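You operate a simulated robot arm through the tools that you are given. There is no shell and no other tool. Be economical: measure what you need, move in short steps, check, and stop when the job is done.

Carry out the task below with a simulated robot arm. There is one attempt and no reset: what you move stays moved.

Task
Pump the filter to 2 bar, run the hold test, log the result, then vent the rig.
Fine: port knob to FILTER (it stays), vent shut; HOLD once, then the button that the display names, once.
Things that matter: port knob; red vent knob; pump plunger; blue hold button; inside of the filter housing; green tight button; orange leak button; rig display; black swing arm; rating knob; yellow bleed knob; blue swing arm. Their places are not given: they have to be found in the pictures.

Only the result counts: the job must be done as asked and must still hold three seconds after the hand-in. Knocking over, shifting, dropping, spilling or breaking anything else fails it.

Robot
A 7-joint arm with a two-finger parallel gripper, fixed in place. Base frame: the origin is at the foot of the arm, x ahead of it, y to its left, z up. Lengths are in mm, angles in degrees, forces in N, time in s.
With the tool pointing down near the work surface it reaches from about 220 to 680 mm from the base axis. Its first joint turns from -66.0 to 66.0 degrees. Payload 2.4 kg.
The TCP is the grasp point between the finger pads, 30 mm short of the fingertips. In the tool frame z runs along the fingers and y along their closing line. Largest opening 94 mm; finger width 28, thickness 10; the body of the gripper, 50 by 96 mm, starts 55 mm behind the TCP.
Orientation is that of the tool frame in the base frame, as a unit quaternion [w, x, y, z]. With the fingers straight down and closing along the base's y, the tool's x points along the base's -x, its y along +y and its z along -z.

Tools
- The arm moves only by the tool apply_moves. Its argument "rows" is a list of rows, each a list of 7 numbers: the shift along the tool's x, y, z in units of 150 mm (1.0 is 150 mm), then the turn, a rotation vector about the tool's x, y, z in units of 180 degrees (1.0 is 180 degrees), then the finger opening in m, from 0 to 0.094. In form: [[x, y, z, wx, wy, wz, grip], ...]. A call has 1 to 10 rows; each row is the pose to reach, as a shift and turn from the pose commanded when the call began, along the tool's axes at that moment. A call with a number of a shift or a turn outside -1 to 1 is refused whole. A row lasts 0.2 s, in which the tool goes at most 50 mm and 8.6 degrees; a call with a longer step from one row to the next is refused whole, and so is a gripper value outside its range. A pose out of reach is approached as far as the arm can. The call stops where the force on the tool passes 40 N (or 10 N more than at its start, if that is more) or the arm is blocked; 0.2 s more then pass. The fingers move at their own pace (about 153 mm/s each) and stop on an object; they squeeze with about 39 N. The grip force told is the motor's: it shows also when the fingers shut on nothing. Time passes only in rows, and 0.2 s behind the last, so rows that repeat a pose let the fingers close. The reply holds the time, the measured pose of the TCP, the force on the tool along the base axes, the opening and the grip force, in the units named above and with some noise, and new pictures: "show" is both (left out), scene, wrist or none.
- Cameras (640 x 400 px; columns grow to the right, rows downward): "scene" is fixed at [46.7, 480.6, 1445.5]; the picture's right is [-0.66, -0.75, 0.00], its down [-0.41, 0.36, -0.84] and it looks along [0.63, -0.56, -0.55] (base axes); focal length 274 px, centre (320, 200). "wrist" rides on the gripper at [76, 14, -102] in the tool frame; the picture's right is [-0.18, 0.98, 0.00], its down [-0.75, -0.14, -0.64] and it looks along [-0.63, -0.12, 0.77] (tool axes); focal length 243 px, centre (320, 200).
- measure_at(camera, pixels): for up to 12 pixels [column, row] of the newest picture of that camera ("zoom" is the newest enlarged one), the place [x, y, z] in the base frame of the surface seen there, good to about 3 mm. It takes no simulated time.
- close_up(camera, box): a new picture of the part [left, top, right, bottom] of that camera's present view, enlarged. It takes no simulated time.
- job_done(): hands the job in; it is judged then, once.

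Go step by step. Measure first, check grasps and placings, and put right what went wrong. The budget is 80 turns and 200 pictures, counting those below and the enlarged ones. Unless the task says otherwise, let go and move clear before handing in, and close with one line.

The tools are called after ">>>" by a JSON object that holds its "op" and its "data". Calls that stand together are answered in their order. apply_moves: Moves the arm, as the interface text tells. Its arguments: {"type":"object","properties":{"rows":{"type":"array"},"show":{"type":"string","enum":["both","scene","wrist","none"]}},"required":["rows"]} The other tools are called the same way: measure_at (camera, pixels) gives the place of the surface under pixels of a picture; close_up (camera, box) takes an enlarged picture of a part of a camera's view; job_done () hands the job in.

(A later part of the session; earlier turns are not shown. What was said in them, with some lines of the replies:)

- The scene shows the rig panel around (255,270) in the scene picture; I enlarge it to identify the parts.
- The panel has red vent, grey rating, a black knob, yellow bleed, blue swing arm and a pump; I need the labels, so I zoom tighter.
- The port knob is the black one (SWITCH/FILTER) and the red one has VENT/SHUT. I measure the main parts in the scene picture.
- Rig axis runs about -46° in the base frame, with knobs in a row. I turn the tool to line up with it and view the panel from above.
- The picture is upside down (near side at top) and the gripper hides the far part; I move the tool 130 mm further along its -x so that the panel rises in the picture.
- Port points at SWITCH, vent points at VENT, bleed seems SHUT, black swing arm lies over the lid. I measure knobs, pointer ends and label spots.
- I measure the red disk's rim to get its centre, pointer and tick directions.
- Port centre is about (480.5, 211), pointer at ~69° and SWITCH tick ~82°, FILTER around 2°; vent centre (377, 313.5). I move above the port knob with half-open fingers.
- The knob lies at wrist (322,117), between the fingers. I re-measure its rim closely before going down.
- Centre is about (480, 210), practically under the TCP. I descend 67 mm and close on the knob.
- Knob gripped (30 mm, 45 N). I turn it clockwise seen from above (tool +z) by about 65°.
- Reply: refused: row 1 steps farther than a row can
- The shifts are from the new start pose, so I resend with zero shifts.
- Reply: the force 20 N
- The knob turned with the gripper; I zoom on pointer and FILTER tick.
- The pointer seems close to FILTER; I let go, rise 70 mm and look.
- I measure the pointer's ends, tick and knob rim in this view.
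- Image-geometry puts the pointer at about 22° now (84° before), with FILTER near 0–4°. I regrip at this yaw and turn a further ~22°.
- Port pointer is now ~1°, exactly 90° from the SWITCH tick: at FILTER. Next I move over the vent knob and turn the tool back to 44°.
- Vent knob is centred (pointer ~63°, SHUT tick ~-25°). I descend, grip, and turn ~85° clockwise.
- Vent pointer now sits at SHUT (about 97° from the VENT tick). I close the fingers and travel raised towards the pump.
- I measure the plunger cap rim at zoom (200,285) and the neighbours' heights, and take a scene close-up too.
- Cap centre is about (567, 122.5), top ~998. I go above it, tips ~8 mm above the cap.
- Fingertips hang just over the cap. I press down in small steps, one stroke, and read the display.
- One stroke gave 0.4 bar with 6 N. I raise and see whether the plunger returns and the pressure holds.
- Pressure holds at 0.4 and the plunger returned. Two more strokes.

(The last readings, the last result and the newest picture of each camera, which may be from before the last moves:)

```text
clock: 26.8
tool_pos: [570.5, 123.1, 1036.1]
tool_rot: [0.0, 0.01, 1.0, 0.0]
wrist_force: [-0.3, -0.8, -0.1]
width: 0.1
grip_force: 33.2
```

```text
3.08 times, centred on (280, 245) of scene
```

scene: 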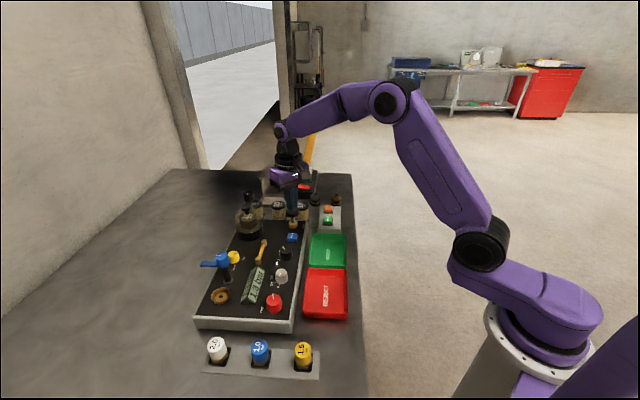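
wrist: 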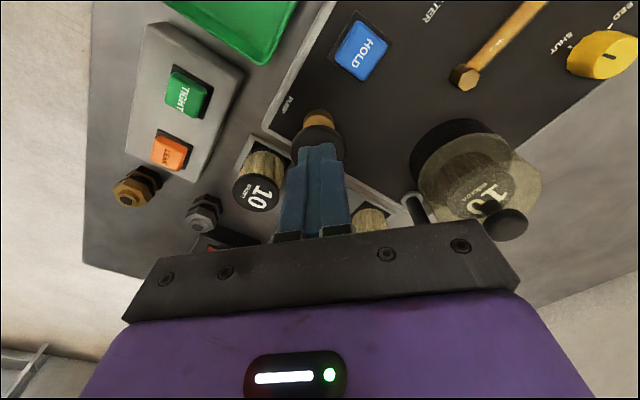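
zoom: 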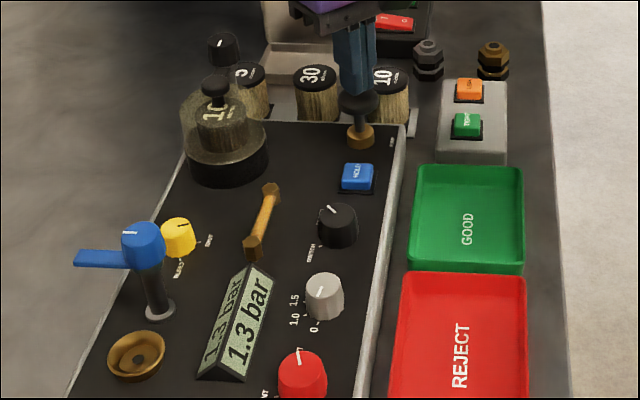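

1.3 bar now, ~0.45 per stroke. One more full stroke.

>>> {"op": "apply_moves", "data": {"rows": [[0.015, 0, 0.06, 0, 0, 0, 0.0], [0.015, 0, 0.12, 0, 0, 0, 0.0], [0.015, 0, 0.17, 0, 0, 0, 0.0], [0.015, 0, 0.17, 0, 0, 0, 0.0], [0.015, 0, 0, 0, 0, 0, 0.0], [0.015, 0, 0, 0, 0, 0, 0.0]], "show": "scene"}}

>>> {"op": "close_up", "data": {"camera": "scene", "box": [240, 260, 304, 308]}}

```text
clock: 28.2
tool_pos: [567.2, 123.6, 1036.3]
tool_rot: [-0.001, 0.01, 1.0, 0.0]
wrist_force: [0.3, 0.6, 0.9]
width: 0.0
grip_force: 32.7
```

scene: 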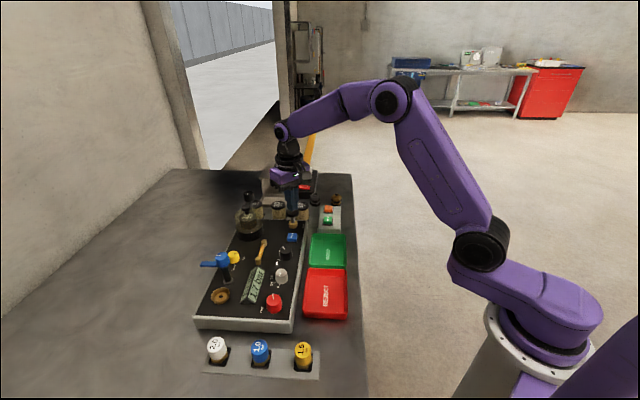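

```text
8.33 times, centred on (272, 284) of scene
```

zoom: 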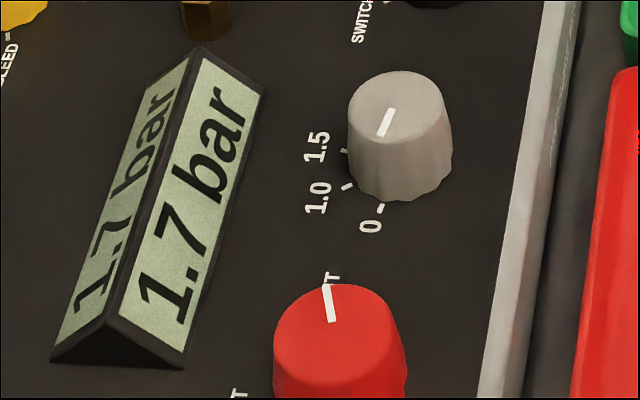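

1.7 bar. I need about +0.3, so a partial stroke (~20 mm down).

>>> {"op": "apply_moves", "data": {"rows": [[0, 0, 0.06, 0, 0, 0, 0.0], [0, 0, 0.1, 0, 0, 0, 0.0], [0, 0, 0.135, 0, 0, 0, 0.0], [0, 0, 0.135, 0, 0, 0, 0.0]], "show": "scene"}}

>>> {"op": "close_up", "data": {"camera": "scene", "box": [240, 260, 304, 308]}}

```text
clock: 29.2
tool_pos: [567.3, 123.3, 1015.6]
tool_rot: [0.001, 0.01, 1.0, 0.0]
wrist_force: [2.1, 1.2, 5.0]
width: 0.0
grip_force: 32.8
```

scene: 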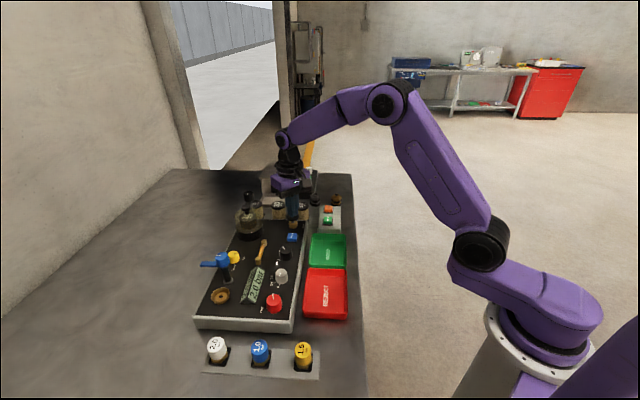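

```text
8.33 times, centred on (272, 284) of scene
```

zoom: 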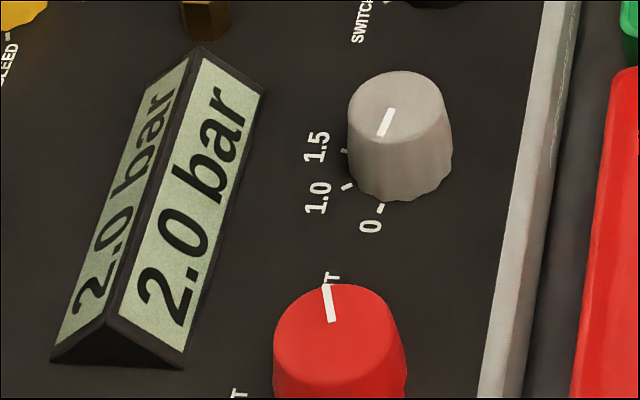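

2.0 bar reached. I lift off and go over the HOLD button at (521.5, 159.5, 960), tips ~8 mm above.

>>> {"op": "apply_moves", "data": {"rows": [[0, 0, -0.15, 0, 0, 0, 0.0], [0.155, 0.121, -0.15, 0, 0, 0, 0.0], [0.308, 0.238, -0.15, 0, 0, 0, 0.0], [0.308, 0.238, 0.05, 0, 0, 0, 0.0], [0.308, 0.238, 0.117, 0, 0, 0, 0.0], [0.308, 0.238, 0.117, 0, 0, 0, 0.0]]}}

>>> {"op": "close_up", "data": {"camera": "scene", "box": [240, 215, 320, 315]}}

>>> {"op": "close_up", "data": {"camera": "wrist", "box": [260, 100, 380, 200]}}

```text
clock: 30.6
tool_pos: [521.0, 159.5, 998.5]
tool_rot: [0.001, 0.009, 1.0, 0.0]
wrist_force: [-1.0, 0.1, 0.9]
width: 0.0
grip_force: 33.4
```

scene: 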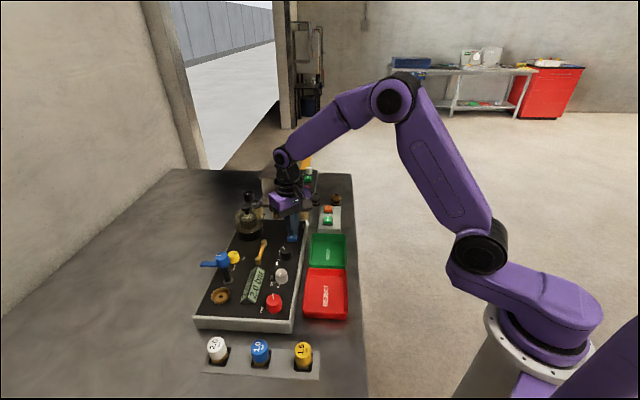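
wrist: 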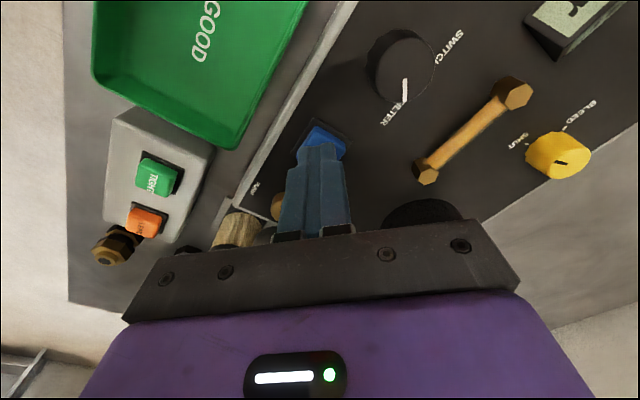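

```text
4.00 times, centred on (280, 265) of scene
```

zoom: 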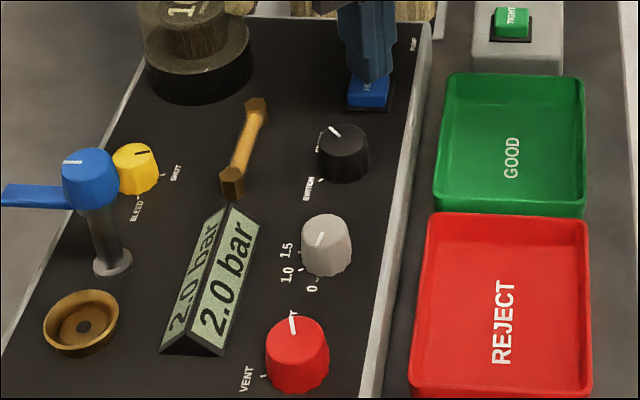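

```text
4.00 times, centred on (320, 150) of wrist
```

zoom: 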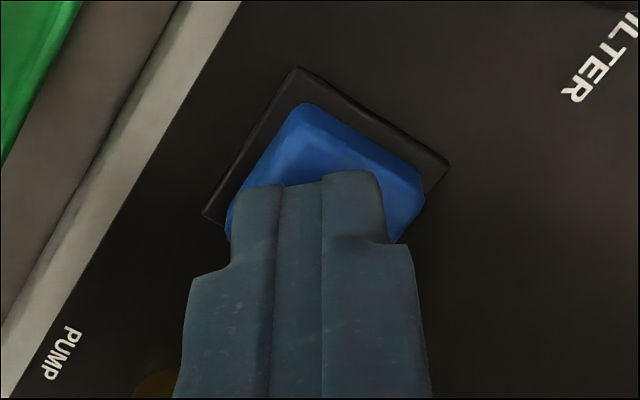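

Fingers are over HOLD and the pressure still reads 2.0. I press once, 13 mm down, then rise.

>>> {"op": "apply_moves", "data": {"rows": [[0, 0, 0.04, 0, 0, 0, 0.0], [0, 0, 0.065, 0, 0, 0, 0.0], [0, 0, 0.085, 0, 0, 0, 0.0], [0, 0, 0.085, 0, 0, 0, 0.0]], "show": "scene"}}

>>> {"op": "close_up", "data": {"camera": "scene", "box": [240, 215, 320, 315]}}

```text
clock: 31.6
tool_pos: [521.6, 161.1, 985.3]
tool_rot: [0.0, 0.01, 1.0, 0.0]
wrist_force: [0.1, -0.7, 1.9]
width: 0.2
grip_force: 33.1
```

scene: 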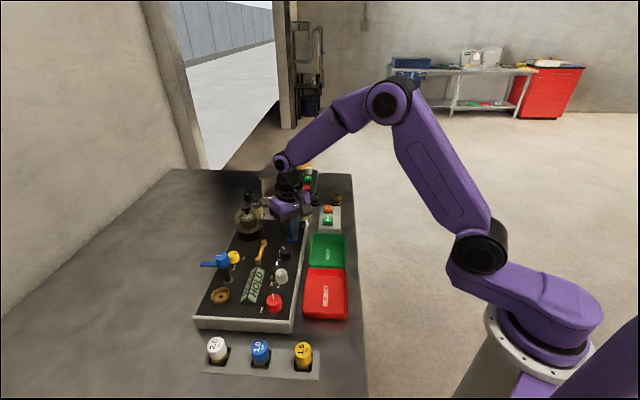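

```text
4.00 times, centred on (280, 265) of scene
```

zoom: 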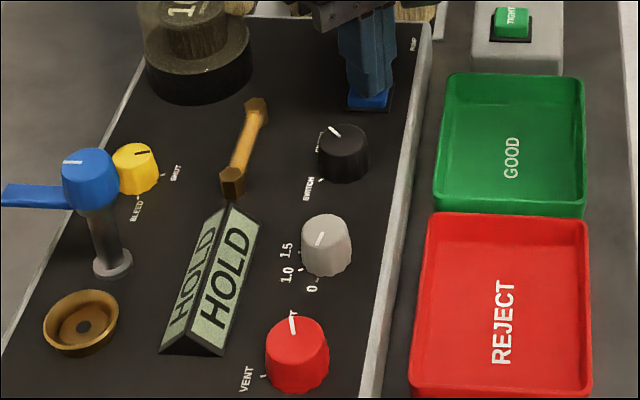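

The display shows HOLD. I lift off (to tips ~1010) and let the hold test run.

>>> {"op": "apply_moves", "data": {"rows": [[0, 0, -0.2, 0, 0, 0, 0.0], [0, 0, -0.5, 0, 0, 0, 0.0], [0, 0, -0.5, 0, 0, 0, 0.0], [0, 0, -0.5, 0, 0, 0, 0.0], [0, 0, -0.5, 0, 0, 0, 0.0], [0, 0, -0.5, 0, 0, 0, 0.0], [0, 0, -0.5, 0, 0, 0, 0.0], [0, 0, -0.5, 0, 0, 0, 0.0], [0, 0, -0.5, 0, 0, 0, 0.0], [0, 0, -0.5, 0, 0, 0, 0.0]]}}

>>> {"op": "close_up", "data": {"camera": "scene", "box": [240, 260, 304, 308]}}

>>> {"op": "measure_at", "data": {"camera": "scene", "pixels": [[328, 220], [328, 209]]}}

```text
clock: 33.8
tool_pos: [519.7, 158.8, 1060.2]
tool_rot: [0.0, 0.009, 1.0, 0.0]
wrist_force: [0.2, -0.3, -0.6]
width: 0.0
grip_force: 32.9
```

scene: 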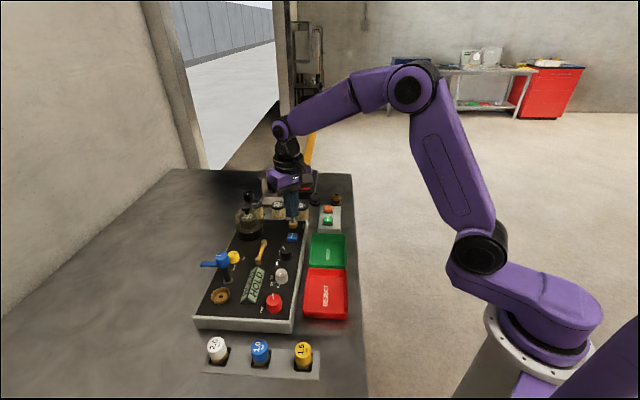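
wrist: 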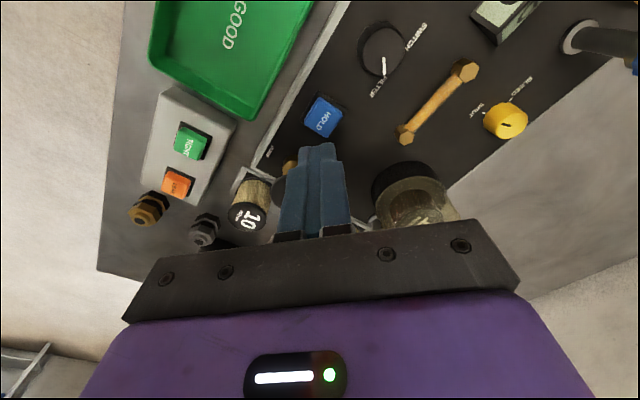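

```text
8.33 times, centred on (272, 284) of scene
```

zoom: 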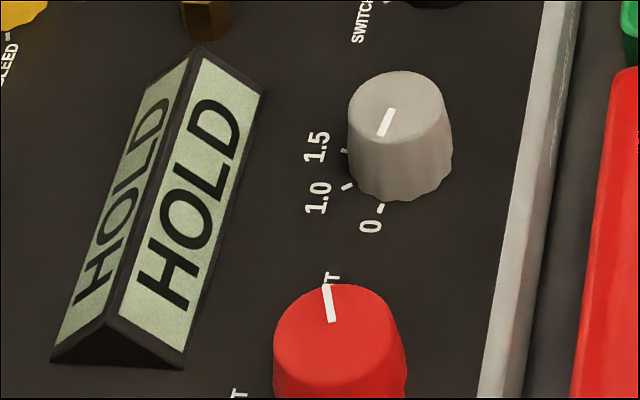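

```text
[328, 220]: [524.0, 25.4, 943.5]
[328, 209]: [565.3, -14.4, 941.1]
```

Still HOLD; I wait two more seconds, moving nearer the TIGHT/LEAK box meanwhile at safe height.

>>> {"op": "apply_moves", "data": {"rows": [[0, -0.25, 0, 0, 0, 0, 0.0], [0, -0.5, 0, 0, 0, 0, 0.0], [0, -0.7, 0, 0, 0, 0, 0.0], [0, -0.7, 0, 0, 0, 0, 0.0], [0, -0.7, 0, 0, 0, 0, 0.0], [0, -0.7, 0, 0, 0, 0, 0.0], [0, -0.7, 0, 0, 0, 0, 0.0], [0, -0.7, 0, 0, 0, 0, 0.0], [0, -0.7, 0, 0, 0, 0, 0.0], [0, -0.7, 0, 0, 0, 0, 0.0]]}}

>>> {"op": "close_up", "data": {"camera": "scene", "box": [240, 260, 304, 308]}}

>>> {"op": "close_up", "data": {"camera": "wrist", "box": [240, 60, 400, 180]}}

```text
clock: 36.0
tool_pos: [520.2, 55.0, 1061.1]
tool_rot: [0.0, 0.01, 1.0, 0.0]
wrist_force: [-0.1, 0.5, 0.3]
width: 0.0
grip_force: 32.6
```

scene: 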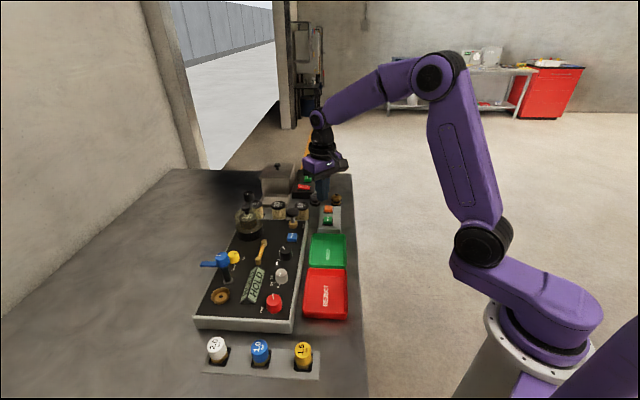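
wrist: 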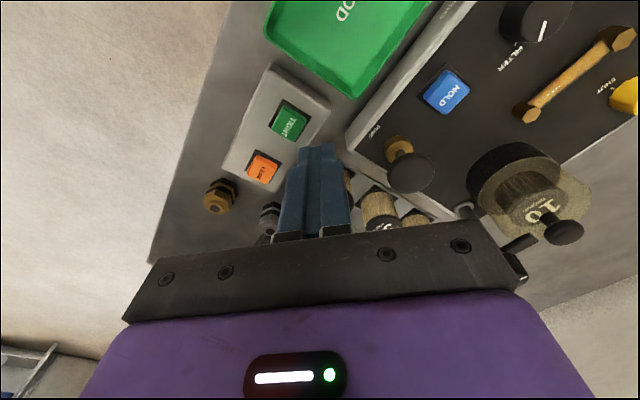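

```text
8.33 times, centred on (272, 284) of scene
```

zoom: 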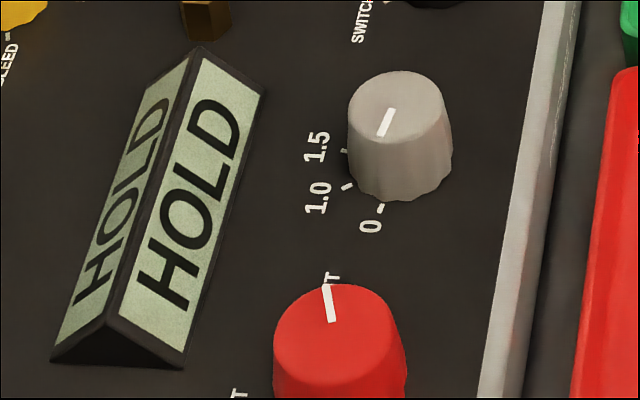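

```text
3.33 times, centred on (320, 120) of wrist
```

zoom: 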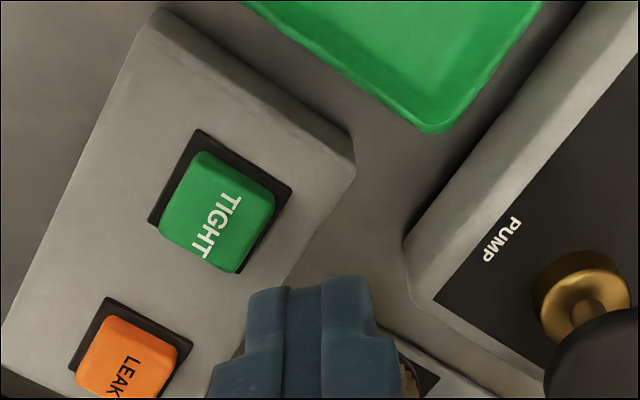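

Still HOLD. I measure both buttons' faces and wait on.

>>> {"op": "measure_at", "data": {"camera": "zoom", "pixels": [[217, 205], [165, 230], [270, 205], [205, 155], [238, 265], [132, 350], [120, 320], [100, 385]]}}

>>> {"op": "apply_moves", "data": {"rows": [[0, 0, 0, 0, 0, 0, 0.0], [0, 0, 0, 0, 0, 0, 0.0], [0, 0, 0, 0, 0, 0, 0.0], [0, 0, 0, 0, 0, 0, 0.0], [0, 0, 0, 0, 0, 0, 0.0], [0, 0, 0, 0, 0, 0, 0.0], [0, 0, 0, 0, 0, 0, 0.0], [0, 0, 0, 0, 0, 0, 0.0], [0, 0, 0, 0, 0, 0, 0.0], [0, 0, 0, 0, 0, 0, 0.0]], "show": "scene"}}

>>> {"op": "close_up", "data": {"camera": "scene", "box": [240, 260, 304, 308]}}

```text
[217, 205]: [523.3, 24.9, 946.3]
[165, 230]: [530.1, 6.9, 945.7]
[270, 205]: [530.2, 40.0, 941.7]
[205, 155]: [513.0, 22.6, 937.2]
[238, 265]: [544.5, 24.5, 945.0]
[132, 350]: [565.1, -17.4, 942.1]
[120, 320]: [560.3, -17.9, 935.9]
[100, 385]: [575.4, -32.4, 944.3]
```

```text
clock: 38.2
tool_pos: [519.8, 55.6, 1061.1]
tool_rot: [0.0, 0.01, 1.0, 0.0]
wrist_force: [0.2, 0.2, -0.1]
width: 0.0
grip_force: 33.0
```

scene: 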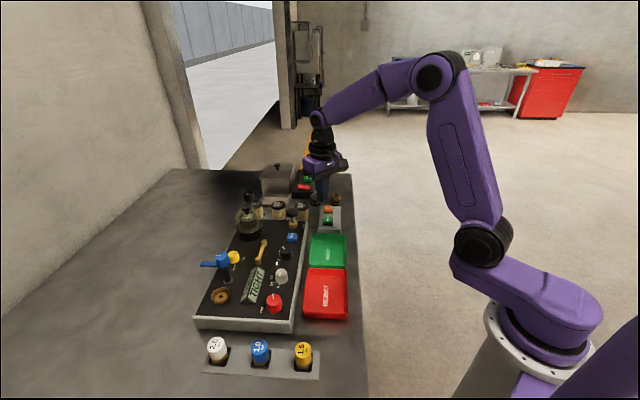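

```text
8.33 times, centred on (272, 284) of scene
```

zoom: 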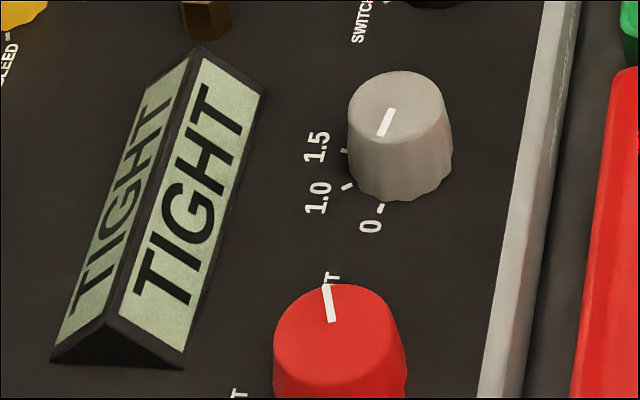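

The display names TIGHT. The green TIGHT button is at about (528, 24, 945.5); I go 8 mm above it.

>>> {"op": "apply_moves", "data": {"rows": [[-0.056, -0.213, 0, 0, 0, 0, 0.0], [-0.056, -0.213, 0.25, 0, 0, 0, 0.0], [-0.056, -0.213, 0.5, 0, 0, 0, 0.0], [-0.056, -0.213, 0.5, 0, 0, 0, 0.0]]}}

>>> {"op": "close_up", "data": {"camera": "wrist", "box": [260, 100, 380, 200]}}

>>> {"op": "close_up", "data": {"camera": "scene", "box": [300, 185, 360, 235]}}

```text
clock: 39.2
tool_pos: [527.0, 22.4, 984.2]
tool_rot: [0.0, 0.01, 1.0, 0.0]
wrist_force: [-0.1, -0.5, -0.4]
width: 0.3
grip_force: 33.0
```

scene: 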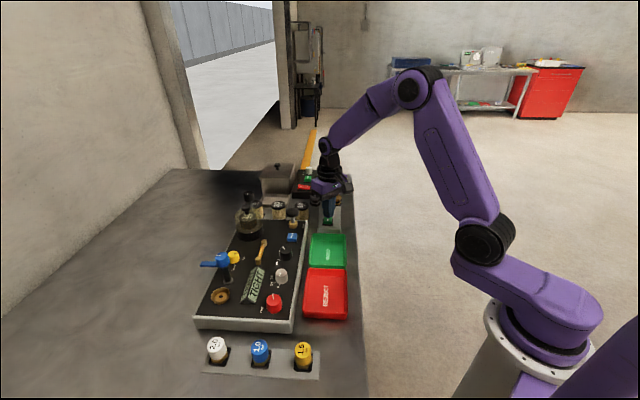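
wrist: 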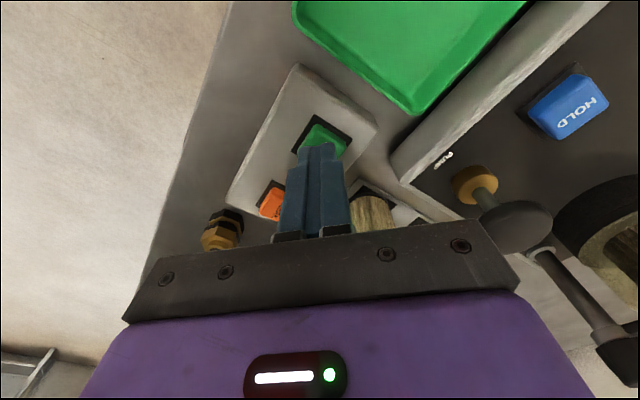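

```text
4.00 times, centred on (320, 150) of wrist
```

zoom: 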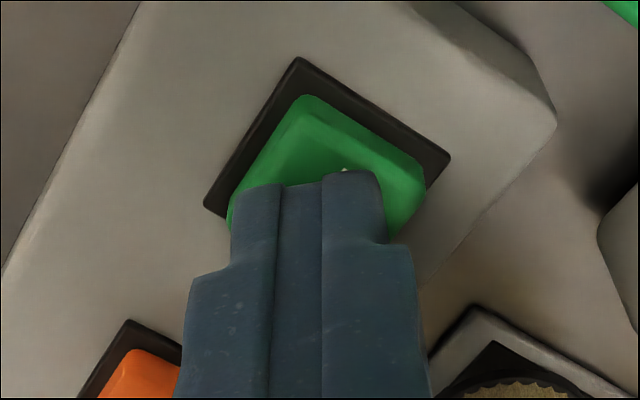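

```text
8.00 times, centred on (330, 210) of scene
```

zoom: 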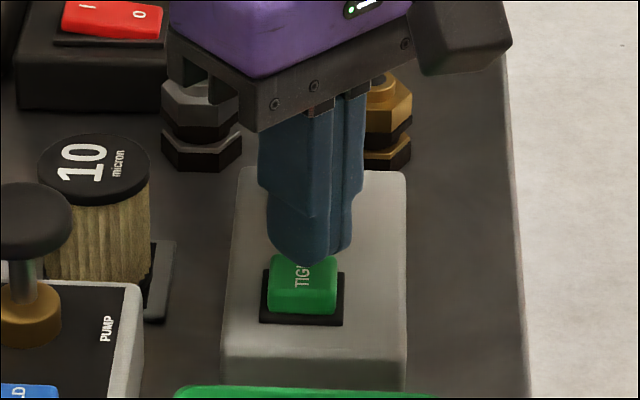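

Positioned as for HOLD. I press once 13 mm and look at the display.

>>> {"op": "apply_moves", "data": {"rows": [[0, 0, 0.04, 0, 0, 0, 0.0], [0, 0, 0.065, 0, 0, 0, 0.0], [0, 0, 0.09, 0, 0, 0, 0.0], [0, 0, 0.09, 0, 0, 0, 0.0]], "show": "scene"}}

>>> {"op": "close_up", "data": {"camera": "scene", "box": [240, 260, 304, 308]}}

>>> {"op": "close_up", "data": {"camera": "scene", "box": [300, 185, 360, 235]}}

```text
clock: 40.2
tool_pos: [527.7, 22.5, 971.1]
tool_rot: [0.0, 0.01, 1.0, 0.0]
wrist_force: [0.5, -1.4, 0.7]
width: 0.1
grip_force: 32.7
```

scene: 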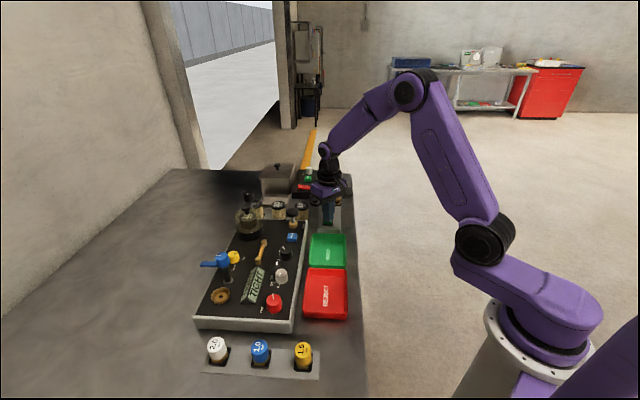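

```text
8.33 times, centred on (272, 284) of scene
```

zoom: 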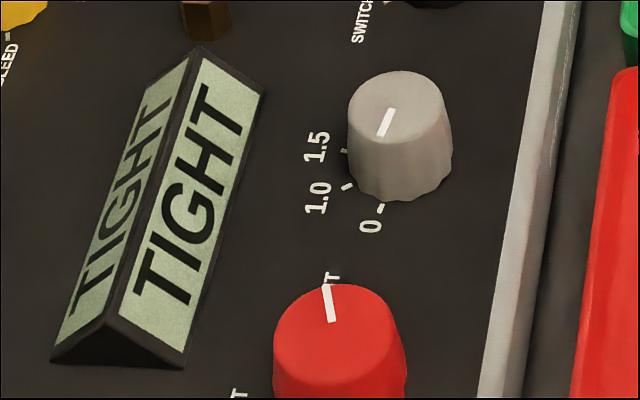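

```text
8.00 times, centred on (330, 210) of scene
```

zoom: 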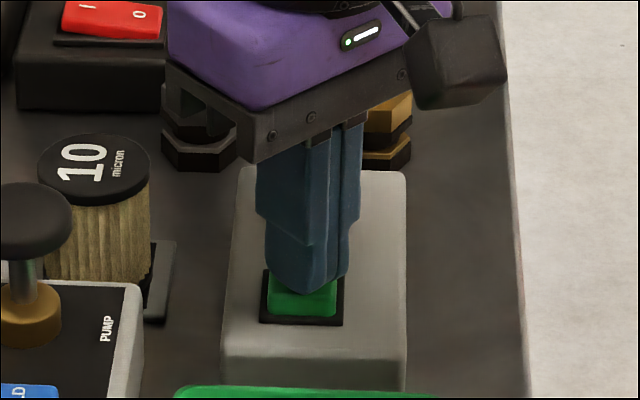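

The button seems depressed ~4.5 mm like HOLD was, but with low force; I push 3 mm more without releasing to be sure.

>>> {"op": "apply_moves", "data": {"rows": [[0, 0, 0.012, 0, 0, 0, 0.0], [0, 0, 0.02, 0, 0, 0, 0.0], [0, 0, 0.02, 0, 0, 0, 0.0]], "show": "scene"}}

>>> {"op": "close_up", "data": {"camera": "scene", "box": [300, 185, 360, 235]}}

>>> {"op": "close_up", "data": {"camera": "scene", "box": [240, 260, 304, 308]}}

```text
clock: 41.0
tool_pos: [528.2, 22.2, 968.1]
tool_rot: [0.0, 0.009, 1.0, 0.0]
wrist_force: [-1.0, 0.9, 3.4]
width: 0.0
grip_force: 32.8
```

scene: 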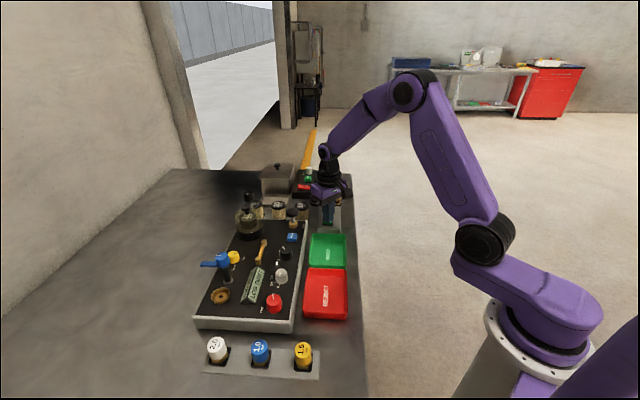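

```text
8.00 times, centred on (330, 210) of scene
```

zoom: 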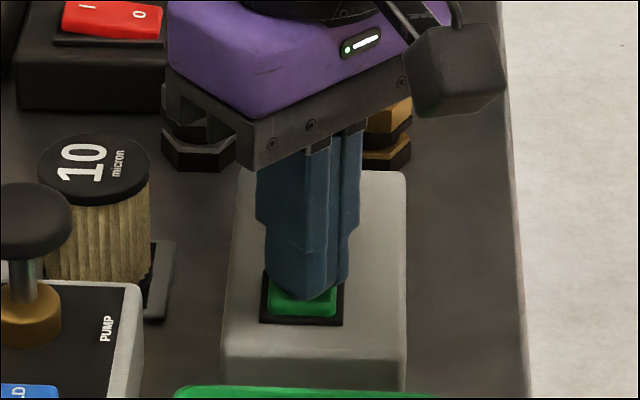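

```text
8.33 times, centred on (272, 284) of scene
```

zoom: 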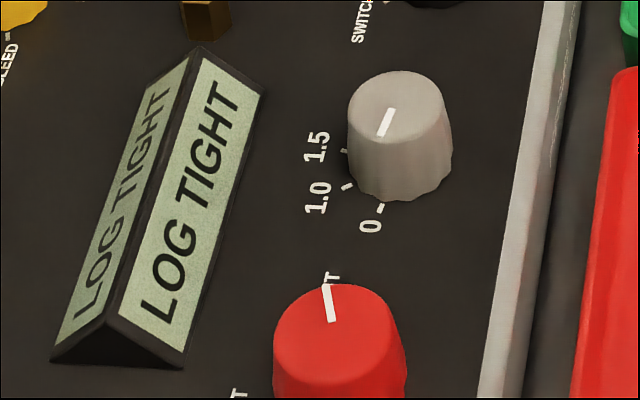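

LOG TIGHT is shown. Now I lift and travel back to the vent knob in two calls.

>>> {"op": "apply_moves", "data": {"rows": [[0, 0, -0.3, 0, 0, 0, 0.0], [0, 0, -0.6, 0, 0, 0, 0.0], [0, 0, -0.93, 0, 0, 0, 0.02], [0.12, 0.24, -0.95, 0, 0, 0, 0.055], [0.24, 0.48, -0.95, 0, 0, 0, 0.055], [0.36, 0.72, -0.95, 0, 0, 0, 0.055], [0.5, 0.97, -0.95, 0, 0, 0, 0.055]], "show": "none"}}

>>> {"op": "apply_moves", "data": {"rows": [[0.13, 0.25, 0, 0, 0, 0.045, 0.055], [0.26, 0.5, 0, 0, 0, 0.09, 0.055], [0.39, 0.75, 0, 0, 0, 0.135, 0.055], [0.49, 0.96, 0.1, 0, 0, 0.18, 0.055], [0.49, 0.96, 0.23, 0, 0, 0.222, 0.055], [0.49, 0.96, 0.23, 0, 0, 0.222, 0.055]], "show": "wrist"}}

>>> {"op": "close_up", "data": {"camera": "wrist", "box": [265, 80, 385, 155]}}

```text
clock: 42.6
tool_pos: [455.1, 168.0, 1110.9]
tool_rot: [0.0, 0.01, 1.0, 0.0]
wrist_force: [0.2, -0.3, 0.3]
width: 55.0
grip_force: 0.0
```

```text
clock: 44.0
tool_pos: [385.1, 315.4, 1077.5]
tool_rot: [0.0, 0.351, 0.936, 0.0]
wrist_force: [-0.7, 0.4, 0.6]
width: 55.0
grip_force: 0.1
```

wrist: 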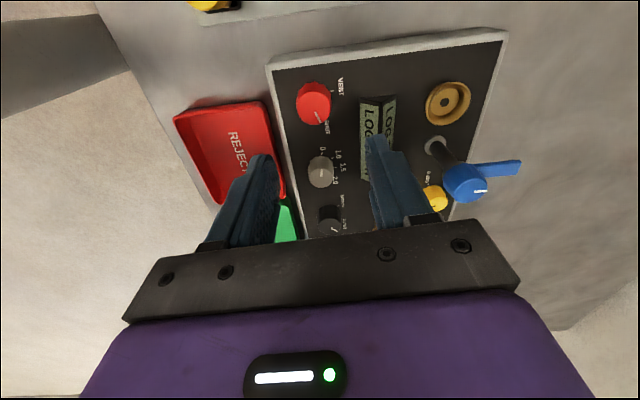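

```text
5.33 times, centred on (325, 118) of wrist
```

zoom: 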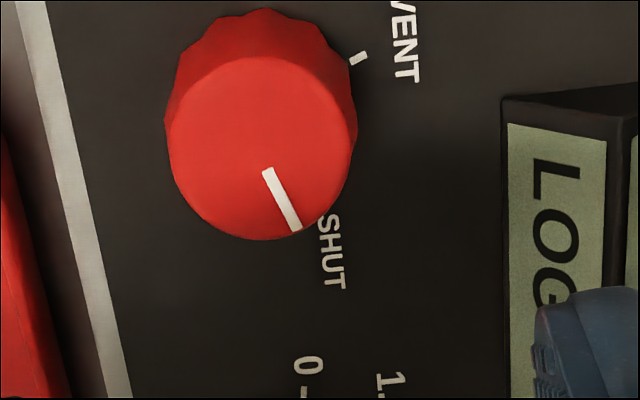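

I shift to centre (377, 313.5) and, since the display is about 23 mm right of the knob, use a smaller 42 mm opening before descending and gripping.

>>> {"op": "apply_moves", "data": {"rows": [[0.031, -0.045, 0, 0, 0, 0, 0.042], [0.031, -0.045, 0.25, 0, 0, 0, 0.042], [0.031, -0.045, 0.5, 0, 0, 0, 0.042], [0.031, -0.045, 0.62, 0, 0, 0, 0.042], [0.031, -0.045, 0.62, 0, 0, 0, 0.02], [0.031, -0.045, 0.62, 0, 0, 0, 0.02]]}}

```text
clock: 45.4
tool_pos: [378.2, 315.3, 983.5]
tool_rot: [0.0, 0.35, 0.937, 0.001]
wrist_force: [1.7, 2.5, 13.9]
width: 30.0
grip_force: 45.7
```

scene: 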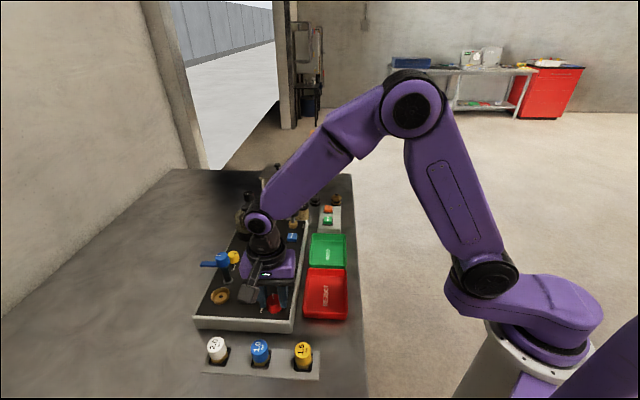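
wrist: 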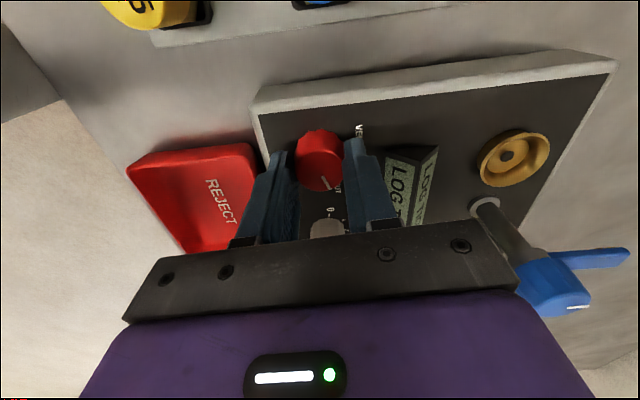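

Gripped. I turn back counter-clockwise (tool -z) ~85°, then a few degrees more.

>>> {"op": "apply_moves", "data": {"rows": [[0, 0, 0, 0, 0, -0.047, 0.02], [0, 0, 0, 0, 0, -0.094, 0.02], [0, 0, 0, 0, 0, -0.141, 0.02], [0, 0, 0, 0, 0, -0.188, 0.02], [0, 0, 0, 0, 0, -0.235, 0.02], [0, 0, 0, 0, 0, -0.282, 0.02], [0, 0, 0, 0, 0, -0.329, 0.02], [0, 0, 0, 0, 0, -0.376, 0.02], [0, 0, 0, 0, 0, -0.423, 0.02], [0, 0, 0, 0, 0, -0.47, 0.02]], "show": "none"}}

>>> {"op": "apply_moves", "data": {"rows": [[0, 0, 0, 0, 0, -0.035, 0.02], [0, 0, 0, 0, 0, -0.035, 0.02]], "show": "none"}}

>>> {"op": "apply_moves", "data": {"rows": [[0, 0, 0, 0, 0, 0, 0.055], [0, 0, 0, 0, 0, 0, 0.055], [0, 0, -0.25, 0, 0, 0, 0.055], [0, 0, -0.5, 0, 0, 0, 0.055], [0, 0, -0.75, 0, 0, 0, 0.055], [0, 0, -0.75, 0, 0, 0, 0.055]]}}

>>> {"op": "close_up", "data": {"camera": "wrist", "box": [265, 80, 385, 155]}}

>>> {"op": "close_up", "data": {"camera": "scene", "box": [200, 215, 310, 325]}}

```text
clock: 47.6
tool_pos: [377.4, 312.6, 985.2]
tool_rot: [0.003, -0.373, 0.928, 0.001]
wrist_force: [11.5, 13.2, 12.0]
width: 30.5
grip_force: 44.9
```

```text
clock: 48.2
tool_pos: [377.2, 313.4, 983.7]
tool_rot: [0.002, -0.422, 0.907, 0.001]
wrist_force: [10.6, 10.4, 14.7]
width: 30.5
grip_force: 45.0
```

```text
clock: 49.6
tool_pos: [376.5, 312.4, 1096.2]
tool_rot: [0.0, -0.421, 0.907, 0.0]
wrist_force: [0.0, 0.5, -0.3]
width: 55.1
grip_force: 0.0
```

scene: 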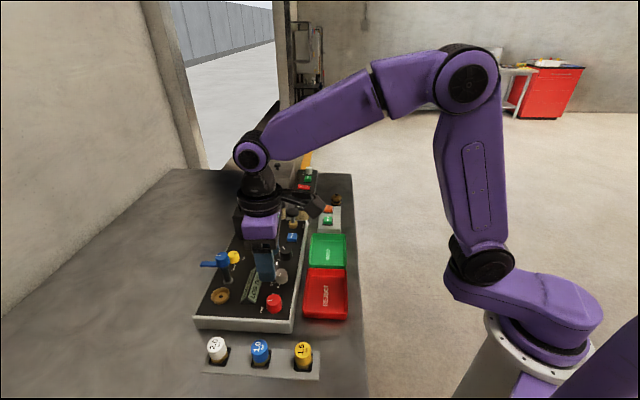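
wrist: 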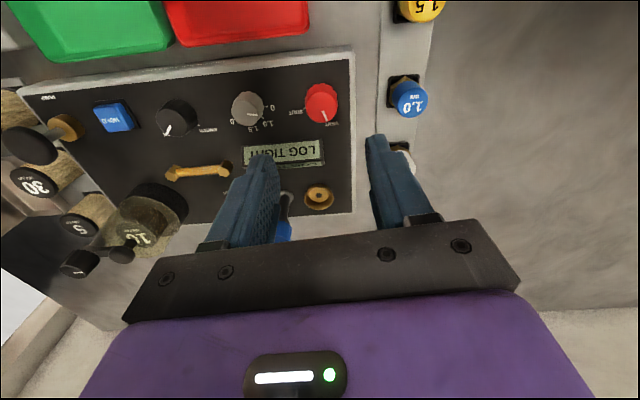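

```text
5.33 times, centred on (325, 118) of wrist
```

zoom: 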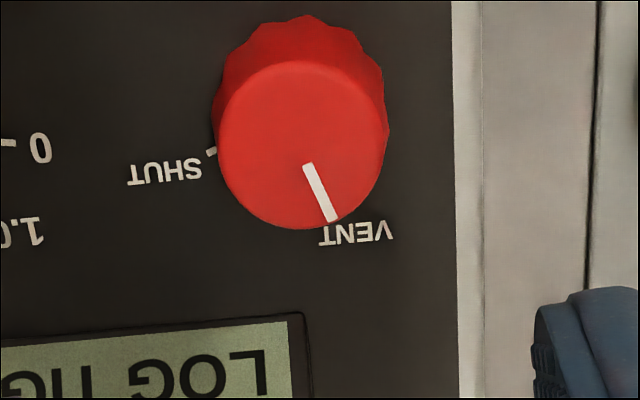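

```text
3.64 times, centred on (255, 270) of scene
```

zoom: 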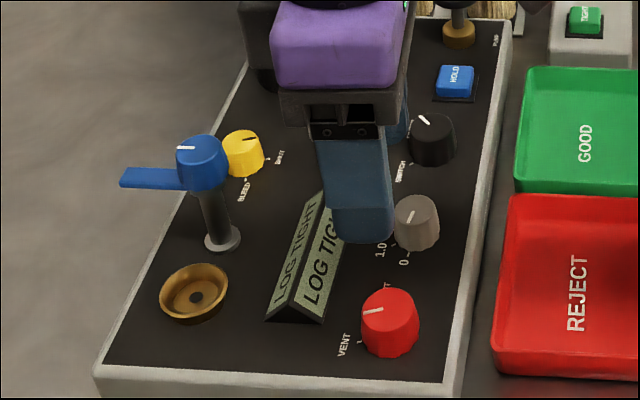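

The vent pointer is back at ~63°, same as at the start (VENT). The display still shows LOG TIGHT; I rise clear and wait to see the pressure.

>>> {"op": "apply_moves", "data": {"rows": [[0, 0, -0.2, 0, 0, 0, 0.055], [0.2, 0, -0.45, 0, 0, 0, 0.055], [0.4, 0, -0.65, 0, 0, 0, 0.055], [0.6, 0, -0.8, 0, 0, 0, 0.055], [0.6, 0, -0.8, 0, 0, 0, 0.055], [0.6, 0, -0.8, 0, 0, 0, 0.055], [0.6, 0, -0.8, 0, 0, 0, 0.055], [0.6, 0, -0.8, 0, 0, 0, 0.055], [0.6, 0, -0.8, 0, 0, 0, 0.055], [0.6, 0, -0.8, 0, 0, 0, 0.055]], "show": "scene"}}

>>> {"op": "close_up", "data": {"camera": "scene", "box": [190, 215, 310, 325]}}

```text
clock: 51.8
tool_pos: [317.5, 243.2, 1215.0]
tool_rot: [-0.001, -0.421, 0.907, 0.0]
wrist_force: [0.7, -0.9, 0.3]
width: 55.0
grip_force: 0.2
```

scene: 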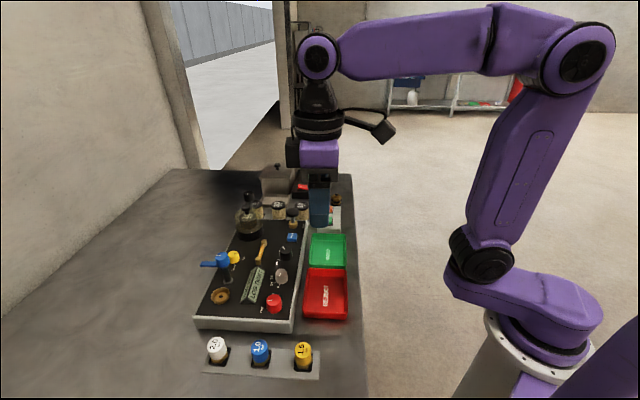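

```text
3.64 times, centred on (250, 270) of scene
```

zoom: 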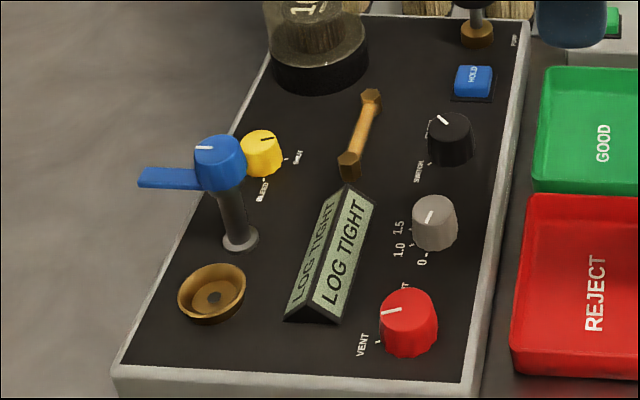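

The job is done as far as I can see: the filter was pumped to 2.0 bar with the port at FILTER and the vent shut, HOLD and then TIGHT were pressed once each (the display reads LOG TIGHT), and the vent knob is back at VENT. The arm is clear. The display has stayed on LOG TIGHT, so I judge the rig vented by the knob position rather than a pressure reading.

>>> {"op": "job_done", "data": {}}

```text
The job is handed in.
```

The filter was pumped to 2.0 bar and held, the result was logged with one press of TIGHT, and the vent knob was turned back to VENT. The display stayed on LOG TIGHT, so I couldn't confirm 0 bar from a reading.
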